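You operate a simulated robot arm through the tools that you are given. There is no shell and no other tool. Be economical: measure what you need, move in short steps, check, and stop when the job is done.

The job below is to be done with a simulated robot arm. You get a single attempt, and the scene is never put back.

TASK
Run the hamper-side basin to the HIGH line at 25 C, wet the blue flannel there, put it back.
Fine: plug down first, HOT first, then COLD, then more of either as needed; handles shut, nothing spilt.

The check looks at the end state, three seconds after you hand in, the way a careful person would. Anything else that was tipped, shoved, dropped, spilled or broken makes it a failure.

THE ROBOT
A 6-joint arm with a two-finger parallel gripper, fixed in place. Base frame: the origin is at the foot of the arm, x ahead of it, y to its left, z up. Lengths are in mm, angles in degrees, forces in N, time in s.
With the tool pointing down near the work surface it reaches from about 240 to 700 mm from the base axis. Its first joint turns from -166.0 to 166.0 degrees. Payload 3.91 kg.
Tool frame: the origin (TCP) lies between the finger pads and is the grasp point; the fingertips stand 30 mm ahead of it; z points along the fingers, y is the line along which they close. Largest opening 110 mm; finger width 20, thickness 10; the body of the gripper, 48 by 112 mm, starts 55 mm behind the TCP.
Orientation is that of the tool frame in the base frame, as a unit quaternion [w, x, y, z]. With the fingers straight down and closing along the base's y, the tool's x points along the base's -x, its y along +y and its z along -z.

THE INTERFACE
- The arm moves only by the tool step_arm. Its argument "rows" is a list of rows, each an object of numbers (a shift or turn left out is 0, a gripper value left out holds the last): "x", "y", "z": the shift along the tool's x, y, z in mm; "wx", "wy", "wz": the turn, a rotation vector about the tool's x, y, z in degrees. In form: [{"x": .., "y": .., "z": .., "wx": .., "wy": .., "wz": ..}, ...]. A call has 1 to 8 rows; each row shifts and turns the commanded pose from where the row before left it, along the tool's axes as they then stand. "claw" is the finger opening in mm, from 0 to 110, set as the call begins (left out, the last holds). A row lasts 0.2 s, in which the tool goes at most 50 mm and 8.6 degrees; a call with a longer step from one row to the next is refused whole, and so is a gripper value outside its range. Where a pose cannot be reached the arm comes as near as it can. A force on the tool above 90 N (or 10 N above the force at the start of the call, whichever is more), or a blocked arm, ends the call early, and 0.2 s more pass. Each finger travels about 108 mm/s and halts on what it meets, pressing with about 44 N; the grip force reading is that of the motor and also rises with nothing between the fingers. The clock runs only during rows and for 0.2 s after the last one: add rows that do not move to give the fingers time. It gives the time, the measured TCP pose, the force on the tool (base axes), the opening and the grip force at its end, in the units of the frame above (readings bear some noise), with the torque about the TCP (base axes, N m) and any sound that the robot's microphone picked up.
- Cameras (640 x 400 px; columns grow to the right, rows downward): "scene" is fixed at [50.3, -499.7, 1412.3]; the picture's right is [0.38, -0.92, 0.00], its down [-0.71, -0.29, -0.64] and it looks along [0.60, 0.24, -0.77] (base axes); focal length 214 px, centre (320, 200). "wrist" rides on the gripper at [77, 7, -114] in the tool frame; the picture's right is [-0.09, 1.00, 0.00], its down [-0.80, -0.07, -0.60] and it looks along [-0.59, -0.05, 0.80] (tool axes); focal length 270 px, centre (320, 200).
- capture(camera): a new picture of that camera. No time passes.
- raise_lower(by): slides the trunk up (or, below 0, down) by that many mm; the arm rides with it, the base frame stays. It gives what a move gives, with no picture.
- locate(camera, pixels): for up to 12 pixels [column, row] of the newest picture of that camera ("zoom" is the newest enlarged one), the place [x, y, z] in the base frame of the surface seen there, good to about 2 mm. No time passes.
- enlarge(camera, box): a new picture of the part [left, top, right, bottom] of that camera's present view, enlarged. No time passes.
- job_done(): hands the job in; it is judged then, once.

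Go step by step. Measure first, check grasps and placings, and put right what went wrong. The budget is 80 turns and 54 pictures, counting those below and the enlarged ones. Unless the task says otherwise, let go and move clear before handing in, and close with one line.

The tools are called after "Emit:" as name(argument=value, ...) on one line, values as JSON. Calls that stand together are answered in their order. step_arm: Moves the arm, as the interface text tells. Its arguments: {"type":"object","properties":{"rows":{"type":"array","items":{"type":"object","properties":{"x":{"type":"number"},"y":{"type":"number"},"z":{"type":"number"},"wx":{"type":"number"},"wy":{"type":"number"},"wz":{"type":"number"}}}},"claw":{"type":"number"}},"required":["rows"]} The other tools are called the same way: raise_lower (by) slides the trunk up or down; capture (camera) takes a picture; locate (camera, pixels) gives the place of the surface under pixels of a picture; enlarge (camera, box) takes an enlarged picture of a part of a camera's view; job_done () hands the job in.

At the start:

```text
time_s: 0.0
position: [193.8, -302.8, 1257.5]
orientation: [0.001, -0.001, 1.0, -0.001]
contact_force: [-0.1, 0.0, -0.8]
moment: [0.02, -0.01, 0.02]
width: 110.0
grasp_force: 0.1
trunk travel left (down, up): [-475.0, 65.0]
```

scene: 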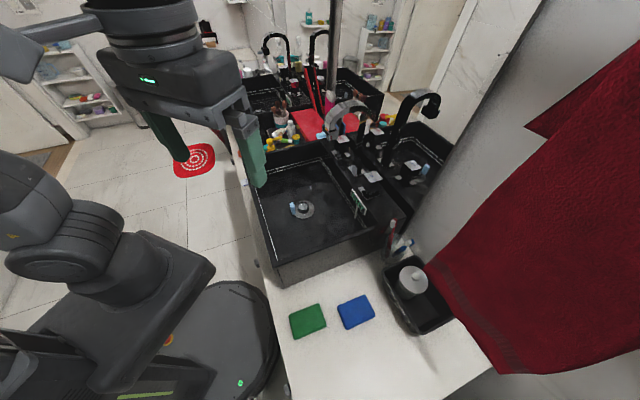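
wrist: 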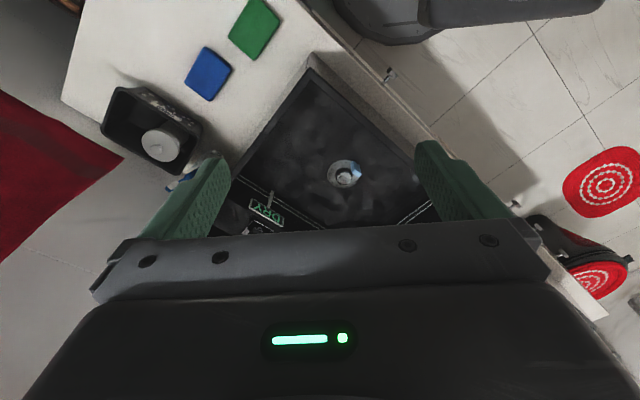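

The scene shows a black basin with a plug near (303,208), a second basin or mirror image behind it around (265,95), and two flannels: green at (307,320), blue at (355,311). I'll enlarge to tell the basins, handles and hamper apart.

Emit:
enlarge(camera="scene", box=[230, 60, 470, 210])

Emit:
enlarge(camera="scene", box=[230, 140, 470, 290])

Emit:
locate(camera="scene", pixels=[[303, 208], [355, 311], [307, 320], [360, 170], [425, 105], [345, 115], [265, 95], [250, 150], [275, 280], [410, 285], [190, 160], [385, 160]])

```text
2.67 times, centred on (350, 135) of scene
```

zoom: 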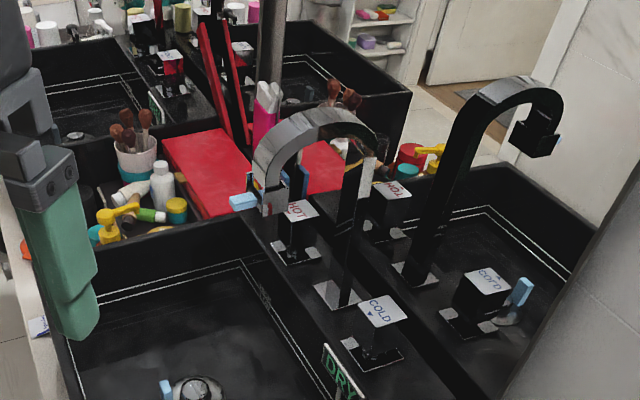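

```text
2.67 times, centred on (350, 215) of scene
```

zoom: 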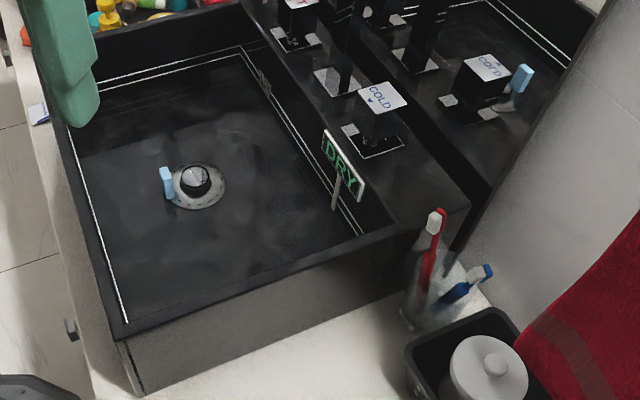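

```text
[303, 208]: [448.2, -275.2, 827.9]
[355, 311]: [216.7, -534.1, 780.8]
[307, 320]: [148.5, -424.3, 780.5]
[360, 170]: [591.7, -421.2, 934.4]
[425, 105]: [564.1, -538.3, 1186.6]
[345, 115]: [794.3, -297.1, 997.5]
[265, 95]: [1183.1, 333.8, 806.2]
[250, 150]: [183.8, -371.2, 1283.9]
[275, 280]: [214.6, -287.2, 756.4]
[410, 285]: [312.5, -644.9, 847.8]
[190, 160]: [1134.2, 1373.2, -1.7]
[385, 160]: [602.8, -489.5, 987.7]
```

The right-hand taps seem to be a mirror image, since the labels read reversed. A real second basin lies far off at about (1183,334), so the reachable one is the near basin. I'll look closely at the display, the plug, the taps and the surroundings for the hamper.

Emit:
enlarge(camera="scene", box=[320, 120, 400, 220])

Emit:
enlarge(camera="scene", box=[255, 170, 335, 230])

Emit:
enlarge(camera="scene", box=[170, 0, 410, 150])

Emit:
enlarge(camera="wrist", box=[440, 120, 640, 320])

```text
4.00 times, centred on (360, 170) of scene
```

zoom: 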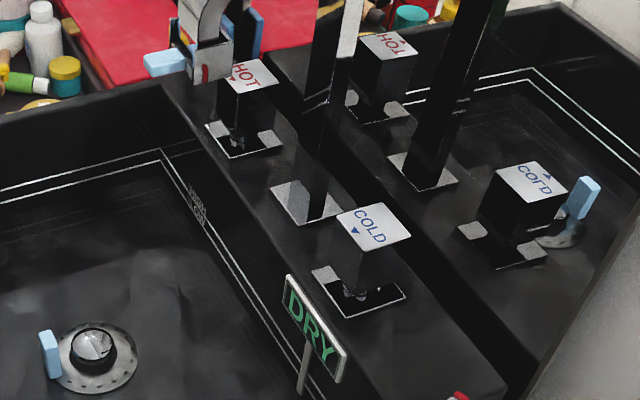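

```text
6.67 times, centred on (295, 200) of scene
```

zoom: 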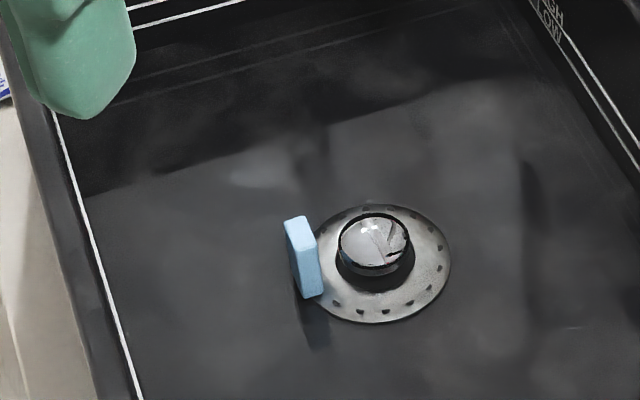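

```text
2.67 times, centred on (290, 75) of scene
```

zoom: 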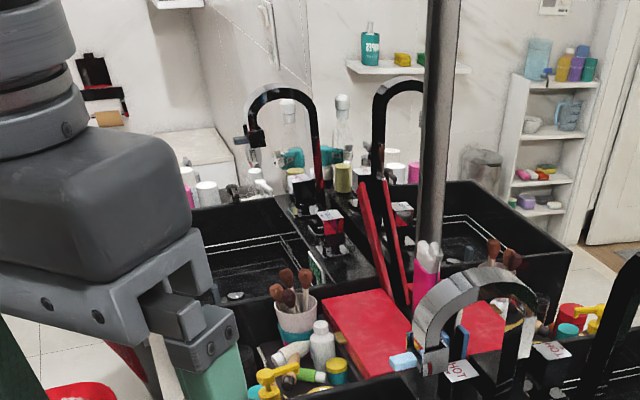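

```text
2.00 times, centred on (540, 220) of wrist
```

zoom: 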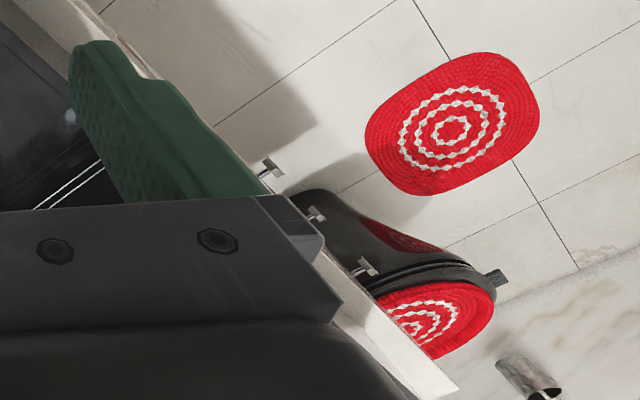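

Still no sure hamper. I'll measure the second basin's distance and the tap, plug and basin geometry.

Emit:
enlarge(camera="scene", box=[320, 95, 400, 145])

Emit:
locate(camera="zoom", pixels=[[20, 220], [100, 170], [320, 200], [150, 130]])

Emit:
locate(camera="scene", pixels=[[270, 106], [253, 96], [285, 82], [295, 82], [265, 45], [294, 207], [272, 257], [369, 241], [238, 165], [330, 135], [245, 58], [300, 125]])

Emit:
locate(camera="wrist", pixels=[[342, 167], [343, 180], [356, 172], [303, 95], [235, 170], [415, 205], [388, 75], [515, 204], [600, 280], [350, 140], [310, 60], [310, 75]])

```text
8.00 times, centred on (360, 120) of scene
```

zoom: 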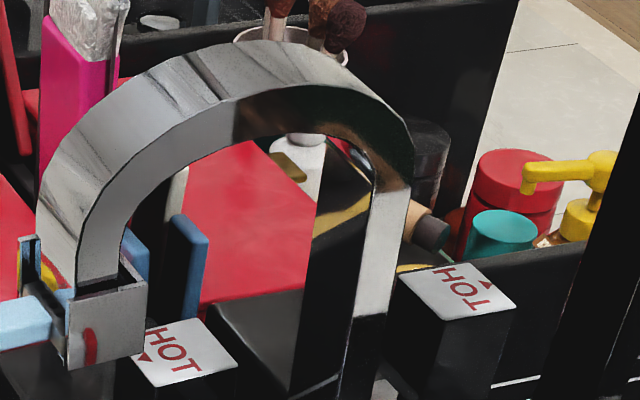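

```text
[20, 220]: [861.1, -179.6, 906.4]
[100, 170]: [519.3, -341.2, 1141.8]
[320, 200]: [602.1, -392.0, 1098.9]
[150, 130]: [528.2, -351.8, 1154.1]
```

```text
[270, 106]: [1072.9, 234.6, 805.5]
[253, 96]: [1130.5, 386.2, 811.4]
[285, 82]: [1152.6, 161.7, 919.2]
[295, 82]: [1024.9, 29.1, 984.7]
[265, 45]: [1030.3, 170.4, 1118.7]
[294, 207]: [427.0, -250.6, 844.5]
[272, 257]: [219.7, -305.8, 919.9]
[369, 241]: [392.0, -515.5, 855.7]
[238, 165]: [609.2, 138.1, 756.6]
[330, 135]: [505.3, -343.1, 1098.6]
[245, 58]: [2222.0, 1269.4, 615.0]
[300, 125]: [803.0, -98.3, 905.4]
```

```text
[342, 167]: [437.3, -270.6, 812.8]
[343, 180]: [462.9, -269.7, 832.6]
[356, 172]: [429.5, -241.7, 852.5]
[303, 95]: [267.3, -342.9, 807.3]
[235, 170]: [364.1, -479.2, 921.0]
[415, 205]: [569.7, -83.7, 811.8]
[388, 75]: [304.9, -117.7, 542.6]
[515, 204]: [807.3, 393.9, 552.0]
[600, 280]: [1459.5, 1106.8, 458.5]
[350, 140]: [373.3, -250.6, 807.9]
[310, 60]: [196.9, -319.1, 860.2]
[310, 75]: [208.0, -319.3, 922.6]
```

The near basin is the only one in reach: its rim is at z≈921 and floor ≈810, while the far tap at (1030,170) is out of reach. The counter runs at 45°, so I'll turn the tool 45° to line up with it and then move to view the taps.

Emit:
step_arm(rows=[{"wz": 7.5}, {"wz": 7.5}, {"wz": 7.5}, {"wz": 7.5}, {"wz": 7.5}, {"wz": 7.5}])

Emit:
step_arm(rows=[{"x": -40, "y": 18}, {"x": -40, "y": 18}, {"x": -40, "y": 18}, {"x": -40, "y": 18}, {"x": -40, "y": 18}])

Emit:
capture(camera="wrist")

Emit:
capture(camera="scene")

```text
time_s: 1.4
position: [192.9, -302.3, 1258.3]
orientation: [0.001, 0.383, 0.924, 0.0]
contact_force: [0.1, 0.8, -0.7]
moment: [-0.02, -0.01, 0.02]
width: 110.0
grasp_force: 0.1
trunk travel left (down, up): [-475.0, 65.0]
```

```text
time_s: 2.6
position: [401.1, -382.3, 1256.8]
orientation: [0.0, 0.383, 0.924, 0.0]
contact_force: [0.6, -0.8, 0.0]
moment: [0.04, 0.02, -0.03]
width: 110.2
grasp_force: 0.2
trunk travel left (down, up): [-475.0, 65.0]
```

```text
44 pictures are left
```

wrist: 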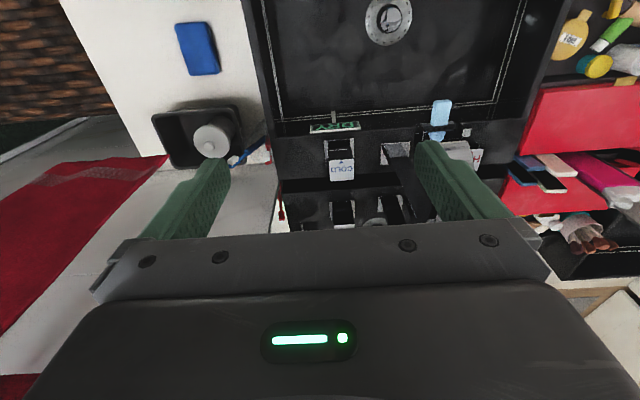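

```text
43 pictures are left
```

scene: 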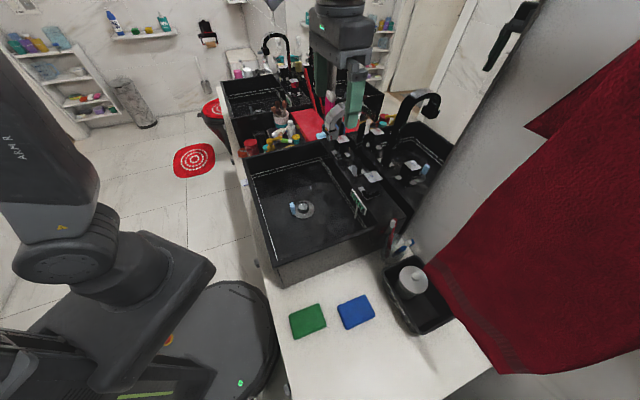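

The wicker hamper at wrist (50,60) sits at this end of the counter, so the near basin is the right one. I'll zoom on the taps and spout, and on the plug.

Emit:
enlarge(camera="wrist", box=[280, 80, 500, 230])

Emit:
enlarge(camera="scene", box=[305, 110, 405, 210])

Emit:
locate(camera="wrist", pixels=[[440, 105], [436, 135], [466, 132], [341, 166], [336, 150], [350, 150], [330, 126], [341, 176], [397, 150], [388, 16], [455, 150], [476, 158]])

Emit:
locate(camera="zoom", pixels=[[242, 165], [270, 180], [290, 195], [425, 390], [450, 355], [390, 360], [420, 350], [440, 420], [300, 230], [120, 180], [165, 165], [410, 225]])

```text
2.67 times, centred on (390, 155) of wrist
```

zoom: 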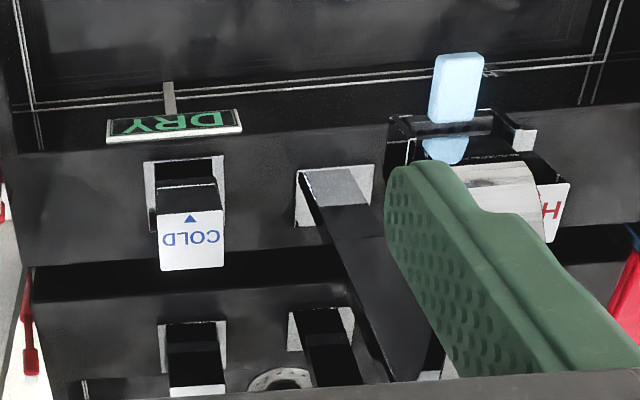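

```text
4.00 times, centred on (355, 160) of scene
```

zoom: 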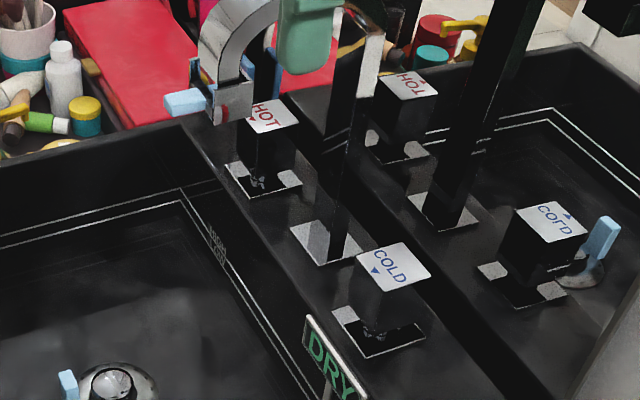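

```text
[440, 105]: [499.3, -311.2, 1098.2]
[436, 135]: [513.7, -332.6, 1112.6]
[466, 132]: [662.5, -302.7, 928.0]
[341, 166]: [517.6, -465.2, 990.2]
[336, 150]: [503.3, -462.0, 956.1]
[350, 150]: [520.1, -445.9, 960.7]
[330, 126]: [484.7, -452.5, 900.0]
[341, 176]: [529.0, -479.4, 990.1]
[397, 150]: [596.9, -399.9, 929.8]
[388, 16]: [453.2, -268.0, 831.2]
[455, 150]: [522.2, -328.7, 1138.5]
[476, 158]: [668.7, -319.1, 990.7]
```

```text
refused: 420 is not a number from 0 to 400
```

Both taps have lever-like blocks with an arrow to the front. The spout outlet is at about (505,-340,1098). I'll zoom in tight on the COLD base, the HOT base and the plug.

Emit:
enlarge(camera="scene", box=[380, 165, 420, 205])

Emit:
enlarge(camera="scene", box=[355, 165, 415, 205])

Emit:
step_arm(rows=[{"x": 40, "z": 35, "y": 30}, {"x": 40, "z": 35, "y": 30}, {"x": 40, "z": 35, "y": 30}])

Emit:
capture(camera="wrist")

```text
10.00 times, centred on (400, 185) of scene
```

zoom: 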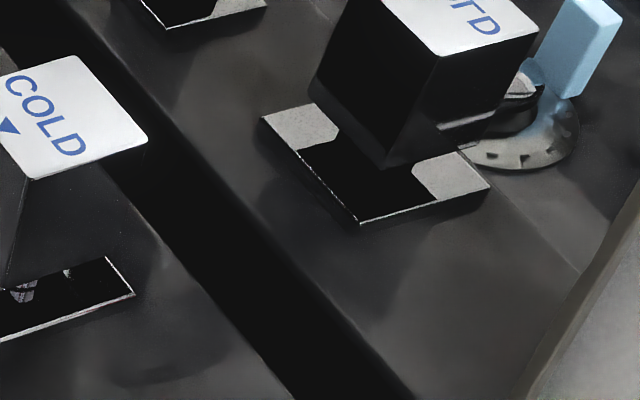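

```text
10.00 times, centred on (385, 185) of scene
```

zoom: 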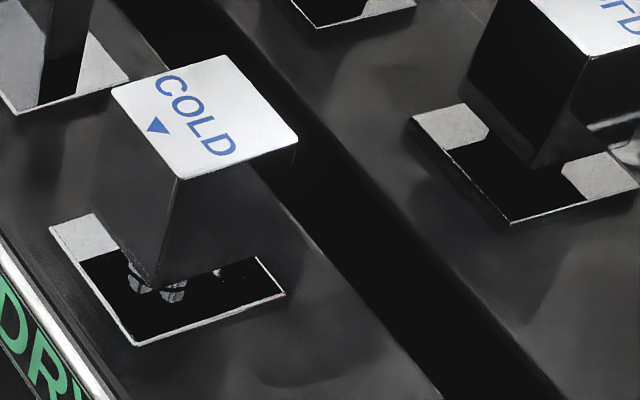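

```text
refused: row 1 steps farther than a row can; nothing moved
```

```text
38 pictures are left
```

wrist: 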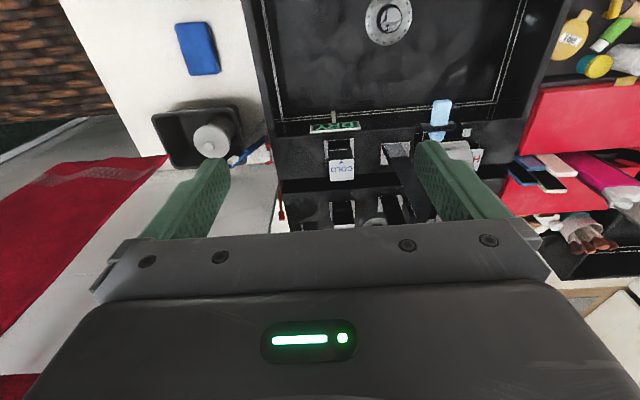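

Nothing moved: the rows were too long. I'll go over the plug in smaller rows and close the fingers for pressing.

Emit:
step_arm(rows=[{"x": 22, "y": 38}, {"x": 22, "y": 38}, {"x": 20, "y": 37}, {"z": 45}, {"z": 45}, {"z": 45}, {"z": 45}], claw=40)

Emit:
capture(camera="wrist")

Emit:
enlarge(camera="wrist", box=[240, 0, 440, 200])

```text
time_s: 4.2
position: [430.2, -255.7, 1077.7]
orientation: [0.001, 0.382, 0.924, 0.0]
contact_force: [0.3, 0.2, 0.3]
moment: [0.02, 0.01, -0.01]
width: 39.7
grasp_force: 0.1
trunk travel left (down, up): [-475.0, 65.0]
```

```text
37 pictures are left
```

wrist: 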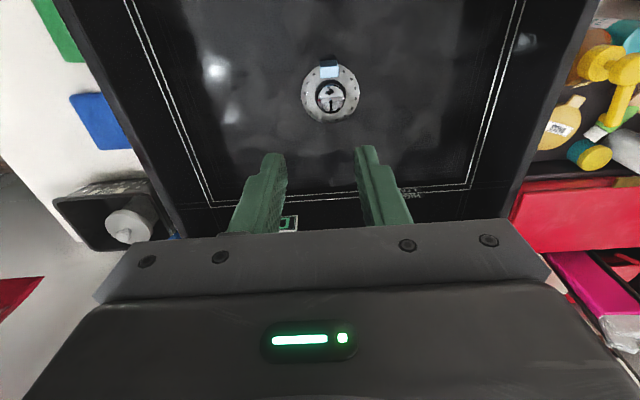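

```text
2.00 times, centred on (340, 100) of wrist
```

zoom: 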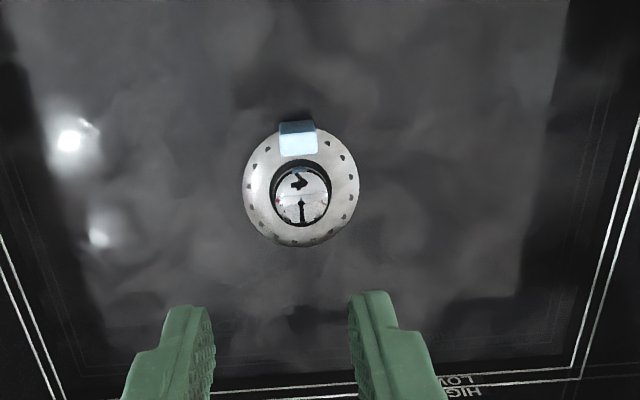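

The plug dome with its blue tab shows at (330,95), and the HIGH/LOW labels are on the back wall at (410,190). I'll measure both.

Emit:
locate(camera="wrist", pixels=[[330, 95], [331, 105], [329, 70], [329, 62], [312, 100], [350, 85], [330, 117], [420, 100]])

Emit:
locate(camera="zoom", pixels=[[2, 237], [5, 255], [30, 345], [639, 175], [636, 195], [560, 372], [560, 382]])

```text
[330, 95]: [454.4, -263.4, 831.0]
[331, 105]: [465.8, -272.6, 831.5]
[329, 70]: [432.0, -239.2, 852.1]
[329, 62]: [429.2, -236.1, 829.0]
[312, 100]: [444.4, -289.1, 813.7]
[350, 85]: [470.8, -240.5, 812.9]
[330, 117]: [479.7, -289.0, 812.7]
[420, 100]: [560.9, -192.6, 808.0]
```

```text
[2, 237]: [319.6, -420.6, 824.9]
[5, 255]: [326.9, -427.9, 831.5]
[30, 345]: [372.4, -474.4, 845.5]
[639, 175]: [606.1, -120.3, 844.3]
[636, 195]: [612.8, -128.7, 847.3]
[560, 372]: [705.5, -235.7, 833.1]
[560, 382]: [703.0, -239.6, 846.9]
```

The dome top is near (460,-268,831) and the tab is on its front side, its top at 852. I'll tilt 15° so the wrist stays clear of the spout, close the fingers, and hover just above the dome.

Emit:
step_arm(rows=[{"wy": -7.5, "y": 12.6}, {"wy": -7.5}, {"x": 6.7, "z": 47}, {"x": 6.7, "z": 47}, {"x": 6.7, "z": 47}, {"x": 6.6, "z": 47}], claw=0)

Emit:
capture(camera="scene")

Emit:
enlarge(camera="wrist", box=[240, 60, 440, 260])

```text
time_s: 5.6
position: [454.6, -260.9, 887.2]
orientation: [0.121, 0.379, 0.916, -0.05]
contact_force: [0.2, 0.3, 0.7]
moment: [0.01, -0.01, -0.02]
width: 0.1
grasp_force: 38.1
trunk travel left (down, up): [-475.0, 65.0]
```

```text
35 pictures are left
```

scene: 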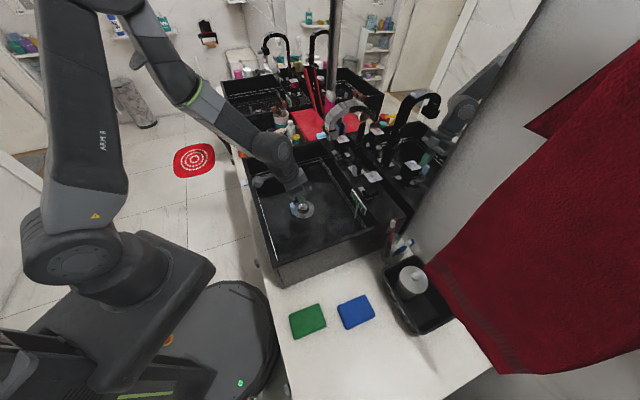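

```text
2.00 times, centred on (340, 160) of wrist
```

zoom: 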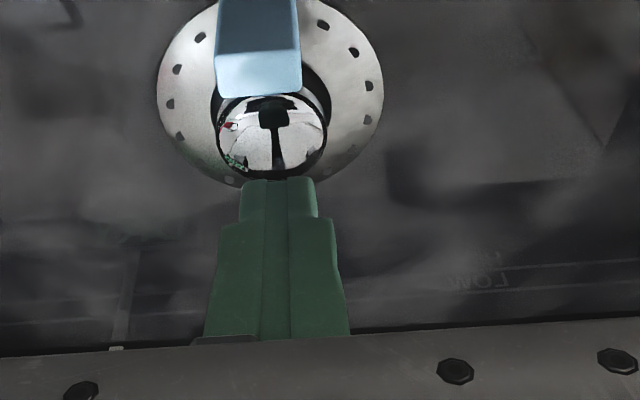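

The closed tips are aligned with the dome. I'll press straight down in short steps, watching the force.

Emit:
step_arm(rows=[{"x": 2.6, "z": 9.7}, {"x": 2.6, "z": 9.7}, {"x": 1.3, "z": 4.8}, {"x": 1.3, "z": 4.8}, {"x": 1.3, "z": 4.8}, {"x": 1.3, "z": 4.8}])

Emit:
enlarge(camera="wrist", box=[240, 60, 440, 260])

```text
time_s: 7.0
position: [455.8, -261.0, 850.6]
orientation: [0.124, 0.378, 0.916, -0.05]
contact_force: [0.6, 0.4, 25.5]
moment: [-0.01, 0.05, -0.06]
width: 0.0
grasp_force: 37.4
trunk travel left (down, up): [-475.0, 65.0]
```

```text
2.00 times, centred on (340, 160) of wrist
```

zoom: 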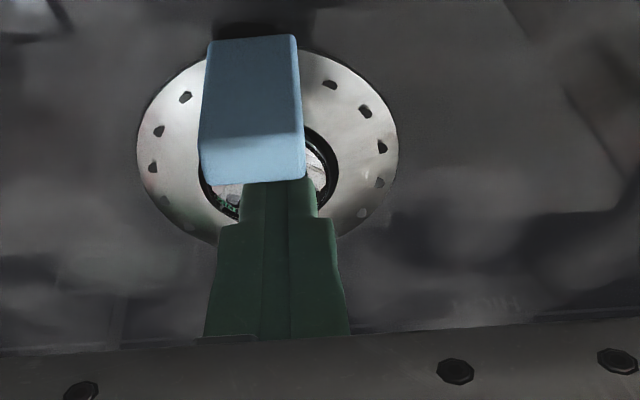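

The dome has dropped about 9 mm with 25 N reading. I'll press a little further and then retreat to check.

Emit:
step_arm(rows=[{"x": 1.3, "z": 4.8}, {"x": 0.8, "z": 2.9}, {"x": 0.8, "z": 2.9}])

Emit:
step_arm(rows=[{"x": -2.6, "z": -9.7}, {"x": -10, "z": -38}, {"x": -10, "z": -38}])

Emit:
capture(camera="wrist")

```text
time_s: 7.8
position: [457.0, -261.7, 849.2]
orientation: [0.133, 0.377, 0.915, -0.05]
contact_force: [-15.0, 0.4, 48.7]
moment: [-0.02, 0.57, -0.07]
width: 0.0
grasp_force: 37.6
trunk travel left (down, up): [-475.0, 65.0]
stopped in row 3: the force on the tool passed its limit (the readings are from after the stop); the commanded pose is now the measured one
```

```text
time_s: 8.6
position: [461.8, -263.0, 931.1]
orientation: [0.125, 0.378, 0.916, -0.05]
contact_force: [0.0, -0.1, 0.5]
moment: [-0.03, 0.0, -0.01]
width: 0.0
grasp_force: 37.7
trunk travel left (down, up): [-475.0, 65.0]
```

```text
32 pictures are left
```

wrist: 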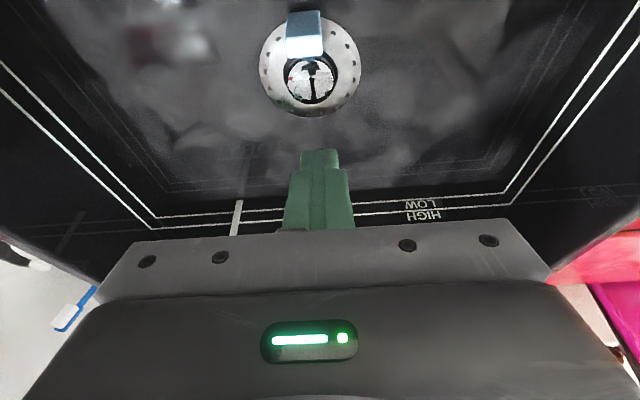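

Emit:
locate(camera="wrist", pixels=[[310, 85], [310, 70], [310, 98], [303, 40], [345, 75], [277, 90], [380, 205], [380, 216], [310, 92]])

Emit:
enlarge(camera="wrist", box=[260, 0, 360, 120])

```text
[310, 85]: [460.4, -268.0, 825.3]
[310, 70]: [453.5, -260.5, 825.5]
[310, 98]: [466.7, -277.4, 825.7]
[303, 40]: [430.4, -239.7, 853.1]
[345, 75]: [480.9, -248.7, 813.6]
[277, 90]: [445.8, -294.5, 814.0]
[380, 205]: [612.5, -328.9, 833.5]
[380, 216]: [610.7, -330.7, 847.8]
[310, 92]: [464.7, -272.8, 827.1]
```

```text
3.33 times, centred on (310, 60) of wrist
```

zoom: 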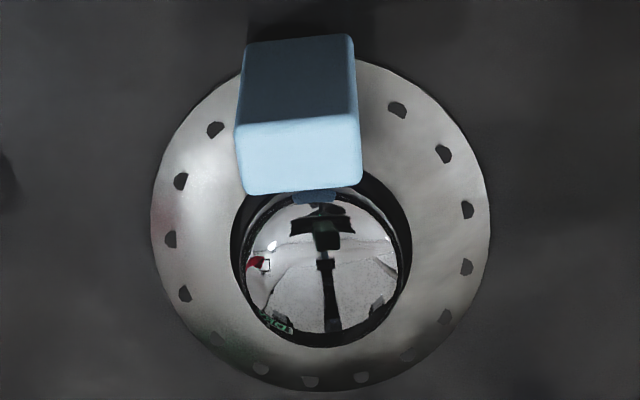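

The dome dropped from 831 to about 825.5 and met a hard stop. I'll compare with the starting scene view to see whether it has seated.

Emit:
enlarge(camera="scene", box=[255, 170, 335, 230])

```text
6.67 times, centred on (295, 200) of scene
```

zoom: 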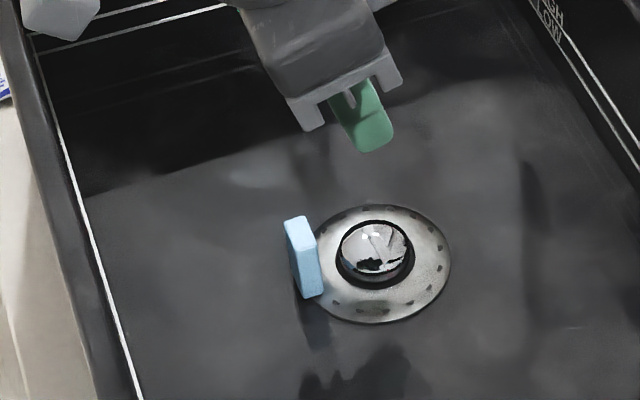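

The dome now sits about 6 mm lower, so the plug is down. Next I'll move right, rise, and approach the HOT handle (about u=248, n=-698, z=990) for a look.

Emit:
step_arm(rows=[{"y": 36}, {"y": 36}, {"y": 35}, {"x": -12, "z": -45}, {"x": -12, "z": -45}, {"x": -12, "z": -45}, {"x": -12, "z": -45}])

Emit:
step_arm(rows=[{"x": -39, "z": 10}, {"x": -39, "z": 10}, {"x": -39, "z": 10}])

Emit:
capture(camera="wrist")

```text
time_s: 10.2
position: [532.5, -185.1, 1115.5]
orientation: [0.127, 0.378, 0.916, -0.051]
contact_force: [-0.1, 0.5, 0.1]
moment: [-0.02, 0.0, -0.01]
width: 0.0
grasp_force: 37.5
trunk travel left (down, up): [-475.0, 65.0]
```

```text
time_s: 11.0
position: [617.1, -269.8, 1118.2]
orientation: [0.126, 0.379, 0.916, -0.051]
contact_force: [0.3, 0.6, -0.6]
moment: [-0.01, 0.0, 0.02]
width: 0.0
grasp_force: 37.6
trunk travel left (down, up): [-475.0, 65.0]
```

```text
29 pictures are left
```

wrist: 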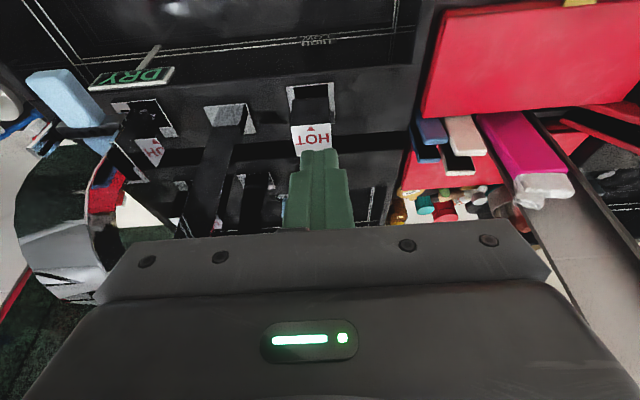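

HOT shows at (311,140), just ahead of the fingertips. I'll measure its faces.

Emit:
enlarge(camera="wrist", box=[260, 70, 360, 170])

Emit:
locate(camera="zoom", pixels=[[205, 225], [430, 225], [215, 300], [440, 310], [320, 270], [320, 200], [320, 130], [200, 80], [430, 80], [200, 170], [440, 170], [320, 90]])

```text
4.00 times, centred on (310, 120) of wrist
```

zoom: 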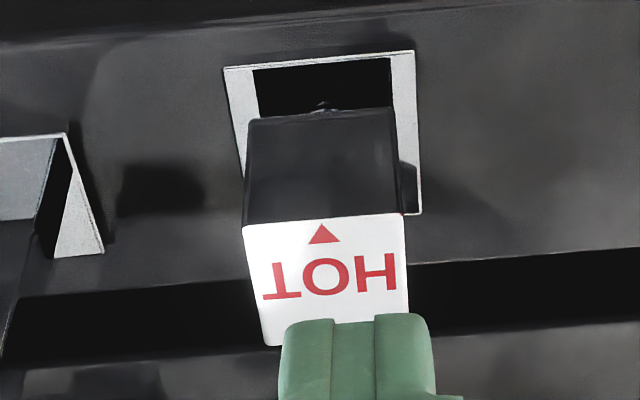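

```text
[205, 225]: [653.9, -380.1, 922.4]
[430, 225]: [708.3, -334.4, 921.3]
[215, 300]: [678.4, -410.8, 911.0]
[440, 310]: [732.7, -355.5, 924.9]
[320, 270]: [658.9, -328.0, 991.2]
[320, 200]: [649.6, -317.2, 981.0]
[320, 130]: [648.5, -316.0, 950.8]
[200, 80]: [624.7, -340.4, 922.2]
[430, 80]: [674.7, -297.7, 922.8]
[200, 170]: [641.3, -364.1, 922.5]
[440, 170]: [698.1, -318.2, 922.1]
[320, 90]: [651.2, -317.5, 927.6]
```

The HOT block spans about u=214–254, n=-683 to -722, z=948–990, and is offset to the back of its slot plate, with the arrow toward the front. I'll open to 75 and straddle it.

Emit:
step_arm(rows=[{"y": -10.6, "x": -24.5, "z": 6.5}, {"x": -24.5, "z": 6.6}, {"x": -24.4, "z": 6.6}, {"x": 9, "z": 36}, {"x": 9, "z": 36}], claw=75)

Emit:
capture(camera="wrist")

Emit:
enlarge(camera="scene", box=[310, 80, 430, 180])

```text
time_s: 12.2
position: [666.4, -334.7, 1044.9]
orientation: [0.127, 0.378, 0.916, -0.05]
contact_force: [-0.5, 0.2, 0.7]
moment: [-0.01, 0.0, -0.03]
width: 74.8
grasp_force: 0.1
trunk travel left (down, up): [-475.0, 65.0]
```

```text
27 pictures are left
```

wrist: 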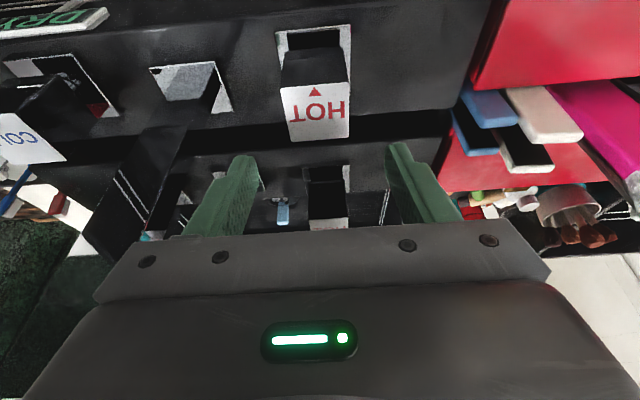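

```text
4.00 times, centred on (370, 130) of scene
```

zoom: 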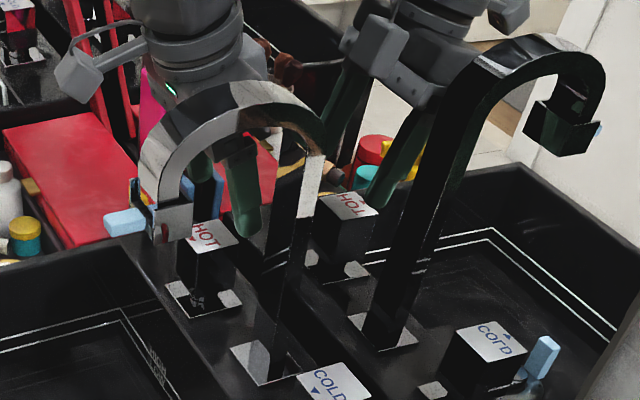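

The fingers straddle HOT at u≈234.5. I'll descend 75 mm and close.

Emit:
step_arm(rows=[{"x": 6.5, "z": 24.1}, {"x": 6.5, "z": 24.1}, {"x": 6.5, "z": 24.1}])

Emit:
step_arm(rows=[{}, {}, {}], claw=36)

Emit:
capture(camera="wrist")

```text
time_s: 13.0
position: [666.1, -332.7, 969.1]
orientation: [0.127, 0.378, 0.916, -0.05]
contact_force: [-0.3, -0.1, 0.0]
moment: [0.0, -0.02, 0.04]
width: 75.1
grasp_force: 0.1
trunk travel left (down, up): [-475.0, 65.0]
```

```text
time_s: 13.8
position: [667.3, -333.1, 969.9]
orientation: [0.125, 0.378, 0.916, -0.051]
contact_force: [-2.8, -1.3, -1.7]
moment: [-1.82, 0.91, 0.01]
width: 40.1
grasp_force: 45.1
trunk travel left (down, up): [-475.0, 65.0]
```

```text
25 pictures are left
```

wrist: 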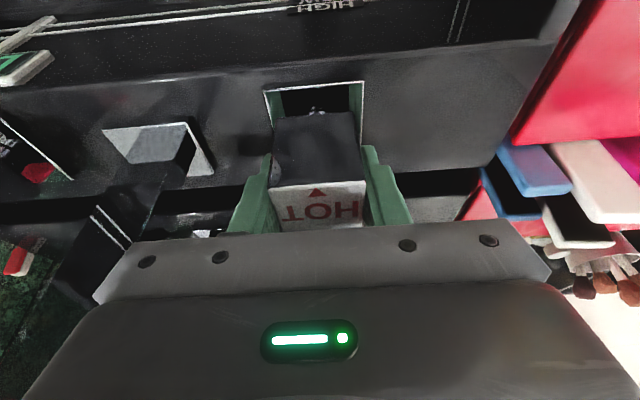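

HOT is held at a 40 mm opening. I'll pull it gently toward the front, along its arrow, and watch the force and sound.

Emit:
step_arm(rows=[{"x": 2.9, "z": -0.8}, {"x": 2.9, "z": -0.8}, {"x": 2.9, "z": -0.8}])

Emit:
enlarge(camera="scene", box=[310, 100, 430, 220])

```text
time_s: 14.6
position: [664.2, -330.5, 969.0]
orientation: [0.126, 0.378, 0.916, -0.051]
contact_force: [20.9, -29.8, -5.9]
moment: [-1.27, 1.17, 0.03]
width: 39.9
grasp_force: 45.9
trunk travel left (down, up): [-475.0, 65.0]
```

```text
3.33 times, centred on (370, 160) of scene
```

zoom: 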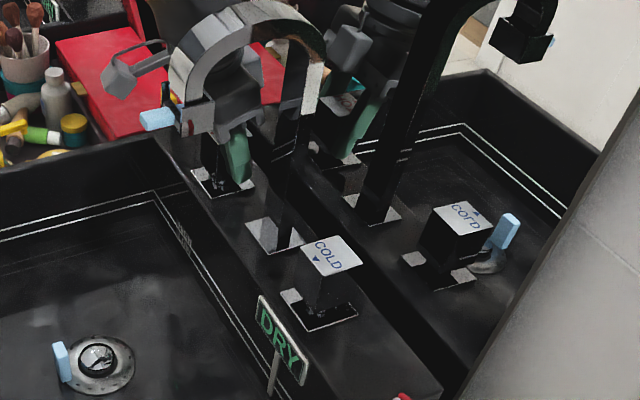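

Pulling straight only built up 36 N with little travel, so it isn't a slide. I'll ease back and test a small twist about the vertical.

Emit:
step_arm(rows=[{"x": -2.9, "z": 0.8}, {"x": -2.9, "z": 0.8}, {"x": -2.9, "z": 0.8}, {}])

Emit:
step_arm(rows=[{"wz": 2.5, "wx": 0}, {"wz": 2.5}, {}])

```text
time_s: 15.6
position: [663.3, -330.0, 970.2]
orientation: [0.121, 0.379, 0.916, -0.05]
contact_force: [-25.0, 15.6, -9.6]
moment: [-0.32, 1.48, 0.04]
width: 39.8
grasp_force: 44.4
trunk travel left (down, up): [-475.0, 65.0]
```

```text
time_s: 16.4
position: [665.0, -333.7, 970.6]
orientation: [0.125, 0.419, 0.898, -0.045]
contact_force: [-26.8, 15.2, -18.5]
moment: [-1.07, 0.76, 0.69]
width: 41.3
grasp_force: 44.6
trunk travel left (down, up): [-475.0, 65.0]
```

The opening grew 1.5 mm during the twist, so the block is not rotating. The earlier pull does seem to have shifted it about 5 mm, though. I'll undo the twist and look.

Emit:
step_arm(rows=[{"wz": -2.5}, {"wz": -2.5}, {}])

Emit:
enlarge(camera="wrist", box=[220, 50, 420, 250])

Emit:
locate(camera="zoom", pixels=[[200, 170], [200, 220], [200, 240], [200, 270], [200, 300], [200, 320]])

```text
time_s: 17.2
position: [665.9, -334.8, 971.2]
orientation: [0.125, 0.378, 0.916, -0.051]
contact_force: [-19.5, 5.4, -18.7]
moment: [-0.26, 1.33, 0.04]
width: 40.2
grasp_force: 45.4
trunk travel left (down, up): [-475.0, 65.0]
```

```text
2.00 times, centred on (320, 150) of wrist
```

zoom: 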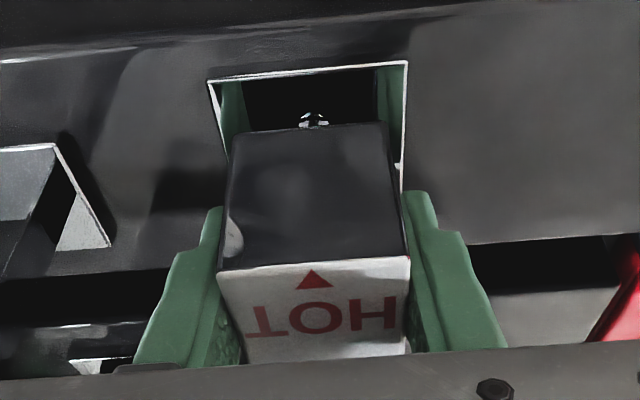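

```text
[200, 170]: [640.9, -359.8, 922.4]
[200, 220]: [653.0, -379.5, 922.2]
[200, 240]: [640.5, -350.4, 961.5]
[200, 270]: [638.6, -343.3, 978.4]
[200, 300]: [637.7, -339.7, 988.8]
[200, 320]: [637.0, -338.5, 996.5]
```

Emit:
locate(camera="zoom", pixels=[[310, 140], [310, 180], [310, 220], [310, 255], [310, 275], [310, 340], [235, 160], [380, 160], [312, 119], [300, 68], [404, 190], [305, 90]])

```text
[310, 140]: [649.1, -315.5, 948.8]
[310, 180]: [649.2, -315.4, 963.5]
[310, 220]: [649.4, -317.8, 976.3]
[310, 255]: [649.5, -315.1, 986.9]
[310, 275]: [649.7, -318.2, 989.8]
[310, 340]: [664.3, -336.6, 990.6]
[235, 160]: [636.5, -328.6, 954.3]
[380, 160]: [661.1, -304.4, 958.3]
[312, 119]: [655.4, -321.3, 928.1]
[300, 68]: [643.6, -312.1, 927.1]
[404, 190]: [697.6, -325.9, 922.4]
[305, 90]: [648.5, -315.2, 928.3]
```

The block hasn't moved: its front face is still at n≈-682. Clockwise could be the shut stop, so I'll test counter-clockwise.

Emit:
step_arm(rows=[{"wz": -2.5}, {"wz": -2.5}, {}])

```text
time_s: 18.0
position: [667.5, -333.9, 972.4]
orientation: [0.123, 0.338, 0.931, -0.054]
contact_force: [-17.8, 3.5, -19.6]
moment: [2.16, -1.31, 0.02]
width: 40.3
grasp_force: 45.0
trunk travel left (down, up): [-475.0, 65.0]
```

The width stayed at 40.3 and the twisting torque near zero, so the handle turns freely counter-clockwise. I'll turn it further about the true vertical and look.

Emit:
step_arm(rows=[{"wx": -1.3, "wz": -4.83}, {"wx": -1.3, "wz": -4.83}, {}])

Emit:
enlarge(camera="wrist", box=[200, 0, 440, 240])

```text
time_s: 18.8
position: [667.6, -332.7, 971.4]
orientation: [0.126, 0.255, 0.958, -0.044]
contact_force: [-15.0, 6.1, -16.4]
moment: [1.63, -1.72, 0.05]
width: 40.8
grasp_force: 44.6
trunk travel left (down, up): [-475.0, 65.0]
```

```text
1.67 times, centred on (320, 120) of wrist
```

zoom: 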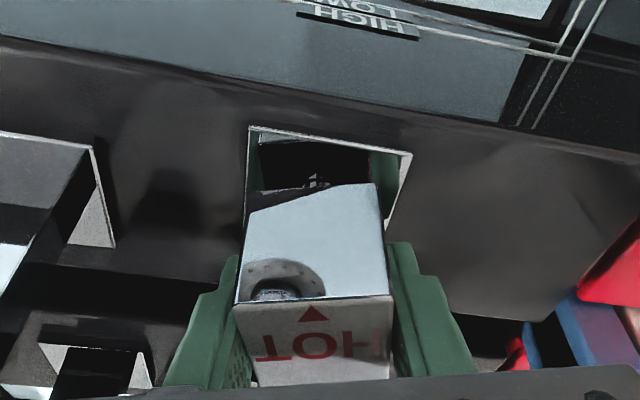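

The handle turned with the gripper, now about 15°. I'll check the spout and the display.

Emit:
enlarge(camera="scene", box=[250, 110, 400, 230])

```text
3.33 times, centred on (325, 170) of scene
```

zoom: 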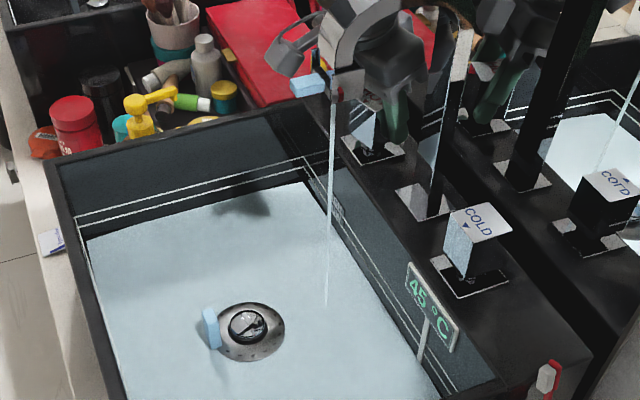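

Hot water is running and the display reads 45 °C. I'll measure the level now and again after a short wait to get the rate.

Emit:
locate(camera="zoom", pixels=[[150, 260], [150, 350], [350, 330], [200, 230], [88, 235], [300, 185]])

Emit:
step_arm(rows=[{}, {}, {}, {}, {}, {}, {}, {}])

Emit:
enlarge(camera="scene", box=[250, 110, 400, 230])

Emit:
locate(camera="zoom", pixels=[[150, 260], [150, 350], [350, 330], [200, 230], [88, 235], [300, 185]])

```text
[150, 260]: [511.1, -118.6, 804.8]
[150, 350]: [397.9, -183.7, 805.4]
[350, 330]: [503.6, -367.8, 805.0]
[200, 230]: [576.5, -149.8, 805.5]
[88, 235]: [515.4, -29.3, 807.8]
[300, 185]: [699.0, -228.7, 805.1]
```

```text
time_s: 20.6
position: [667.8, -333.4, 972.2]
orientation: [0.128, 0.255, 0.957, -0.045]
contact_force: [-9.7, 6.0, -9.4]
moment: [2.15, -0.81, 0.0]
width: 40.4
grasp_force: 45.0
trunk travel left (down, up): [-475.0, 65.0]
```

```text
3.33 times, centred on (325, 170) of scene
```

zoom: 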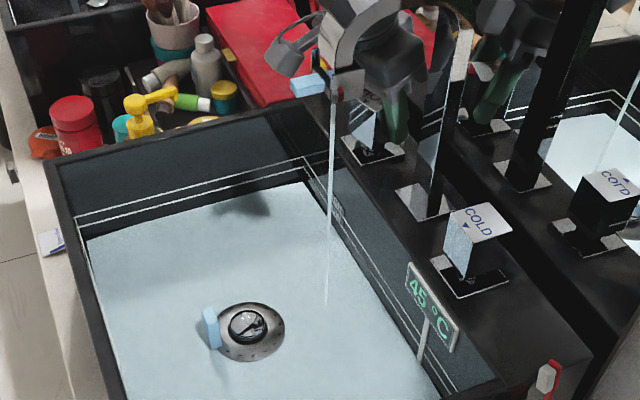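

```text
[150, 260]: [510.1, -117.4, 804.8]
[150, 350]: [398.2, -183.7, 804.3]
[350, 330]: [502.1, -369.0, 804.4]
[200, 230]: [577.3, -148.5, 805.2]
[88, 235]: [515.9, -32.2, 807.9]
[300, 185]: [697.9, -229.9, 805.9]
```

The stream is thin, with the level still about 805, and the hot supply reads 45 °C. I'll open HOT 15° more, keeping the wrist camera clear of the spout, and let it run.

Emit:
step_arm(rows=[{"wx": -1.3, "wz": -4.83}, {"wx": -1.3, "wz": -4.83}, {"wx": -1.3, "wz": -4.83}, {}, {}, {}, {}, {}])

Emit:
step_arm(rows=[{}, {}, {}, {}, {}, {}, {}, {}])

Emit:
enlarge(camera="scene", box=[250, 110, 400, 230])

Emit:
locate(camera="zoom", pixels=[[150, 260], [150, 350], [350, 330], [200, 230], [88, 235], [300, 185]])

```text
time_s: 22.4
position: [668.1, -330.8, 972.5]
orientation: [0.128, 0.128, 0.983, -0.027]
contact_force: [-1.8, 15.4, -1.8]
moment: [2.4, -0.42, -0.1]
width: 41.0
grasp_force: 45.2
trunk travel left (down, up): [-475.0, 65.0]
```

```text
time_s: 24.2
position: [666.9, -331.7, 971.2]
orientation: [0.129, 0.127, 0.983, -0.028]
contact_force: [2.5, 16.9, 1.7]
moment: [2.19, -0.65, -0.08]
width: 40.8
grasp_force: 45.1
trunk travel left (down, up): [-475.0, 65.0]
```

```text
3.33 times, centred on (325, 170) of scene
```

zoom: 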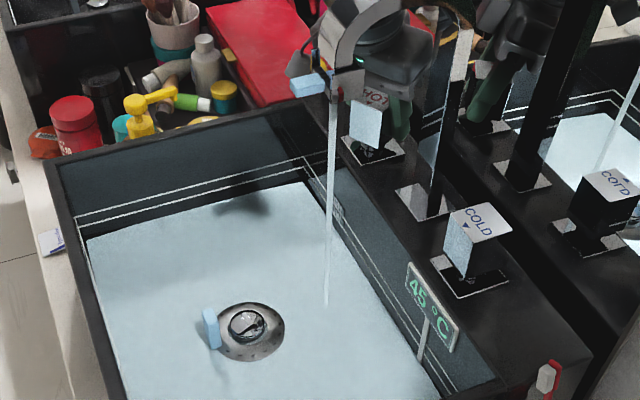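

```text
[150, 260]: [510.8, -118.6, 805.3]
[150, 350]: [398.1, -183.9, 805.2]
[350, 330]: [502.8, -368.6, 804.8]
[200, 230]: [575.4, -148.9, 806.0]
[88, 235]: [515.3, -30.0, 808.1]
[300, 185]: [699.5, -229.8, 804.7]
```

The level change is too small to see, so the flow is slow for this large basin. I'll let it run about 18 s and measure again.

Emit:
step_arm(rows=[{}, {}, {}, {}, {}, {}, {}, {}])

Emit:
step_arm(rows=[{}, {}, {}, {}, {}, {}, {}, {}])

Emit:
step_arm(rows=[{}, {}, {}, {}, {}, {}, {}, {}])

Emit:
step_arm(rows=[{}, {}, {}, {}, {}, {}, {}, {}])

Emit:
step_arm(rows=[{}, {}, {}, {}, {}, {}, {}, {}])

Emit:
step_arm(rows=[{}, {}, {}, {}, {}, {}, {}, {}])

Emit:
enlarge(camera="scene", box=[250, 110, 400, 230])

Emit:
locate(camera="zoom", pixels=[[150, 260], [150, 350], [350, 330], [200, 230], [88, 235], [300, 185], [248, 325]])

```text
time_s: 26.0
position: [667.6, -330.9, 971.7]
orientation: [0.13, 0.127, 0.983, -0.029]
contact_force: [3.9, 16.0, 3.0]
moment: [2.13, -0.66, -0.1]
width: 40.9
grasp_force: 45.0
trunk travel left (down, up): [-475.0, 65.0]
```

```text
time_s: 27.8
position: [665.7, -331.1, 971.1]
orientation: [0.128, 0.127, 0.983, -0.029]
contact_force: [5.4, 14.3, 4.8]
moment: [2.17, -0.6, -0.06]
width: 40.9
grasp_force: 45.6
trunk travel left (down, up): [-475.0, 65.0]
```

```text
time_s: 29.6
position: [668.7, -332.4, 971.6]
orientation: [0.128, 0.127, 0.983, -0.029]
contact_force: [5.6, 14.8, 5.1]
moment: [2.13, -0.61, -0.07]
width: 40.2
grasp_force: 45.0
trunk travel left (down, up): [-475.0, 65.0]
```

```text
time_s: 31.4
position: [667.7, -330.7, 971.2]
orientation: [0.129, 0.127, 0.983, -0.028]
contact_force: [6.1, 14.9, 5.4]
moment: [2.1, -0.63, -0.02]
width: 40.6
grasp_force: 45.2
trunk travel left (down, up): [-475.0, 65.0]
```

```text
time_s: 33.2
position: [667.0, -332.0, 972.1]
orientation: [0.128, 0.128, 0.983, -0.029]
contact_force: [6.6, 14.6, 6.2]
moment: [2.08, -0.6, -0.09]
width: 40.6
grasp_force: 45.4
trunk travel left (down, up): [-475.0, 65.0]
```

```text
time_s: 35.0
position: [668.4, -332.6, 971.2]
orientation: [0.129, 0.128, 0.983, -0.029]
contact_force: [5.7, 14.8, 6.6]
moment: [2.11, -0.59, -0.09]
width: 40.6
grasp_force: 45.5
trunk travel left (down, up): [-475.0, 65.0]
```

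```text
3.33 times, centred on (325, 170) of scene
```

zoom: 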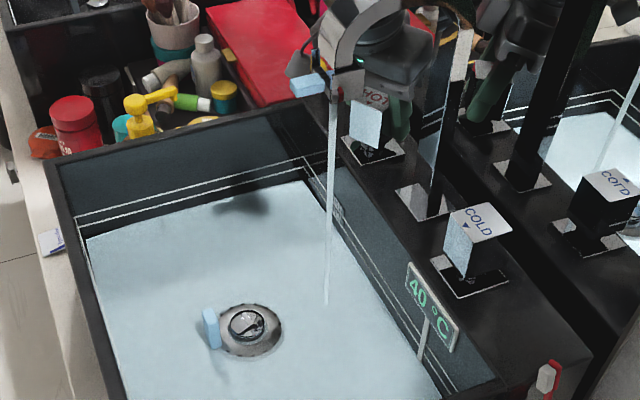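

```text
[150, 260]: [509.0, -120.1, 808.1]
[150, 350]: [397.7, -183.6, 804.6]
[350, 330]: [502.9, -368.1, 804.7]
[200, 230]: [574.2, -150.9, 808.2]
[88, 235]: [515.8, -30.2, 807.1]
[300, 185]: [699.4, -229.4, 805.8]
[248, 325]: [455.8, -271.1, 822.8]
```

The display fell to 40 °C while the waterline at (300,185) has barely moved, so I need to know whether the plug leaks. I'll enlarge the plug and a basin corner.

Emit:
enlarge(camera="scene", box=[290, 190, 320, 220])

Emit:
enlarge(camera="scene", box=[300, 145, 340, 185])

Emit:
locate(camera="zoom", pixels=[[195, 50], [195, 100], [195, 150], [195, 170], [195, 190], [195, 205], [195, 220], [195, 240], [195, 270], [195, 300]])

```text
13.33 times, centred on (305, 205) of scene
```

zoom: 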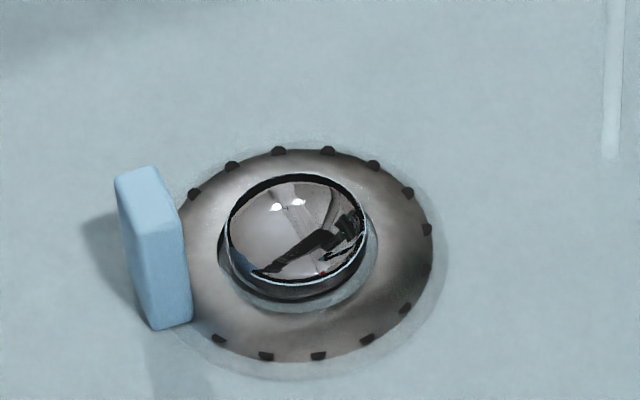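

```text
10.00 times, centred on (320, 165) of scene
```

zoom: 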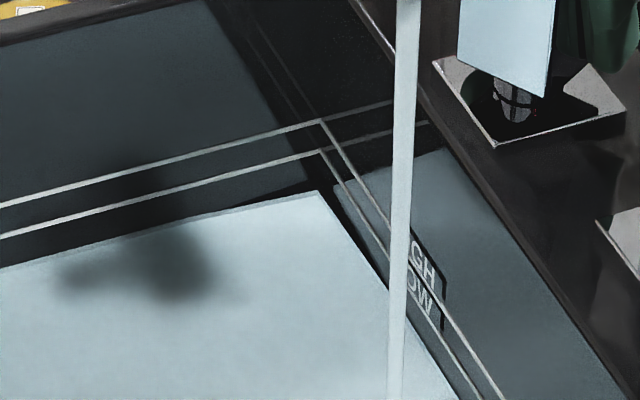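

```text
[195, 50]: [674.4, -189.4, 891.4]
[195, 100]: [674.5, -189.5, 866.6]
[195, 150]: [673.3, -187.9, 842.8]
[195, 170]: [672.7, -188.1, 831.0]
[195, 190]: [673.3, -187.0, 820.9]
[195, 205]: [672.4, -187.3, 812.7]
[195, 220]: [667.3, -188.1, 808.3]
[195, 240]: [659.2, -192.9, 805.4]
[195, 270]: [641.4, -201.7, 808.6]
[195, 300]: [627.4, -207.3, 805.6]
```

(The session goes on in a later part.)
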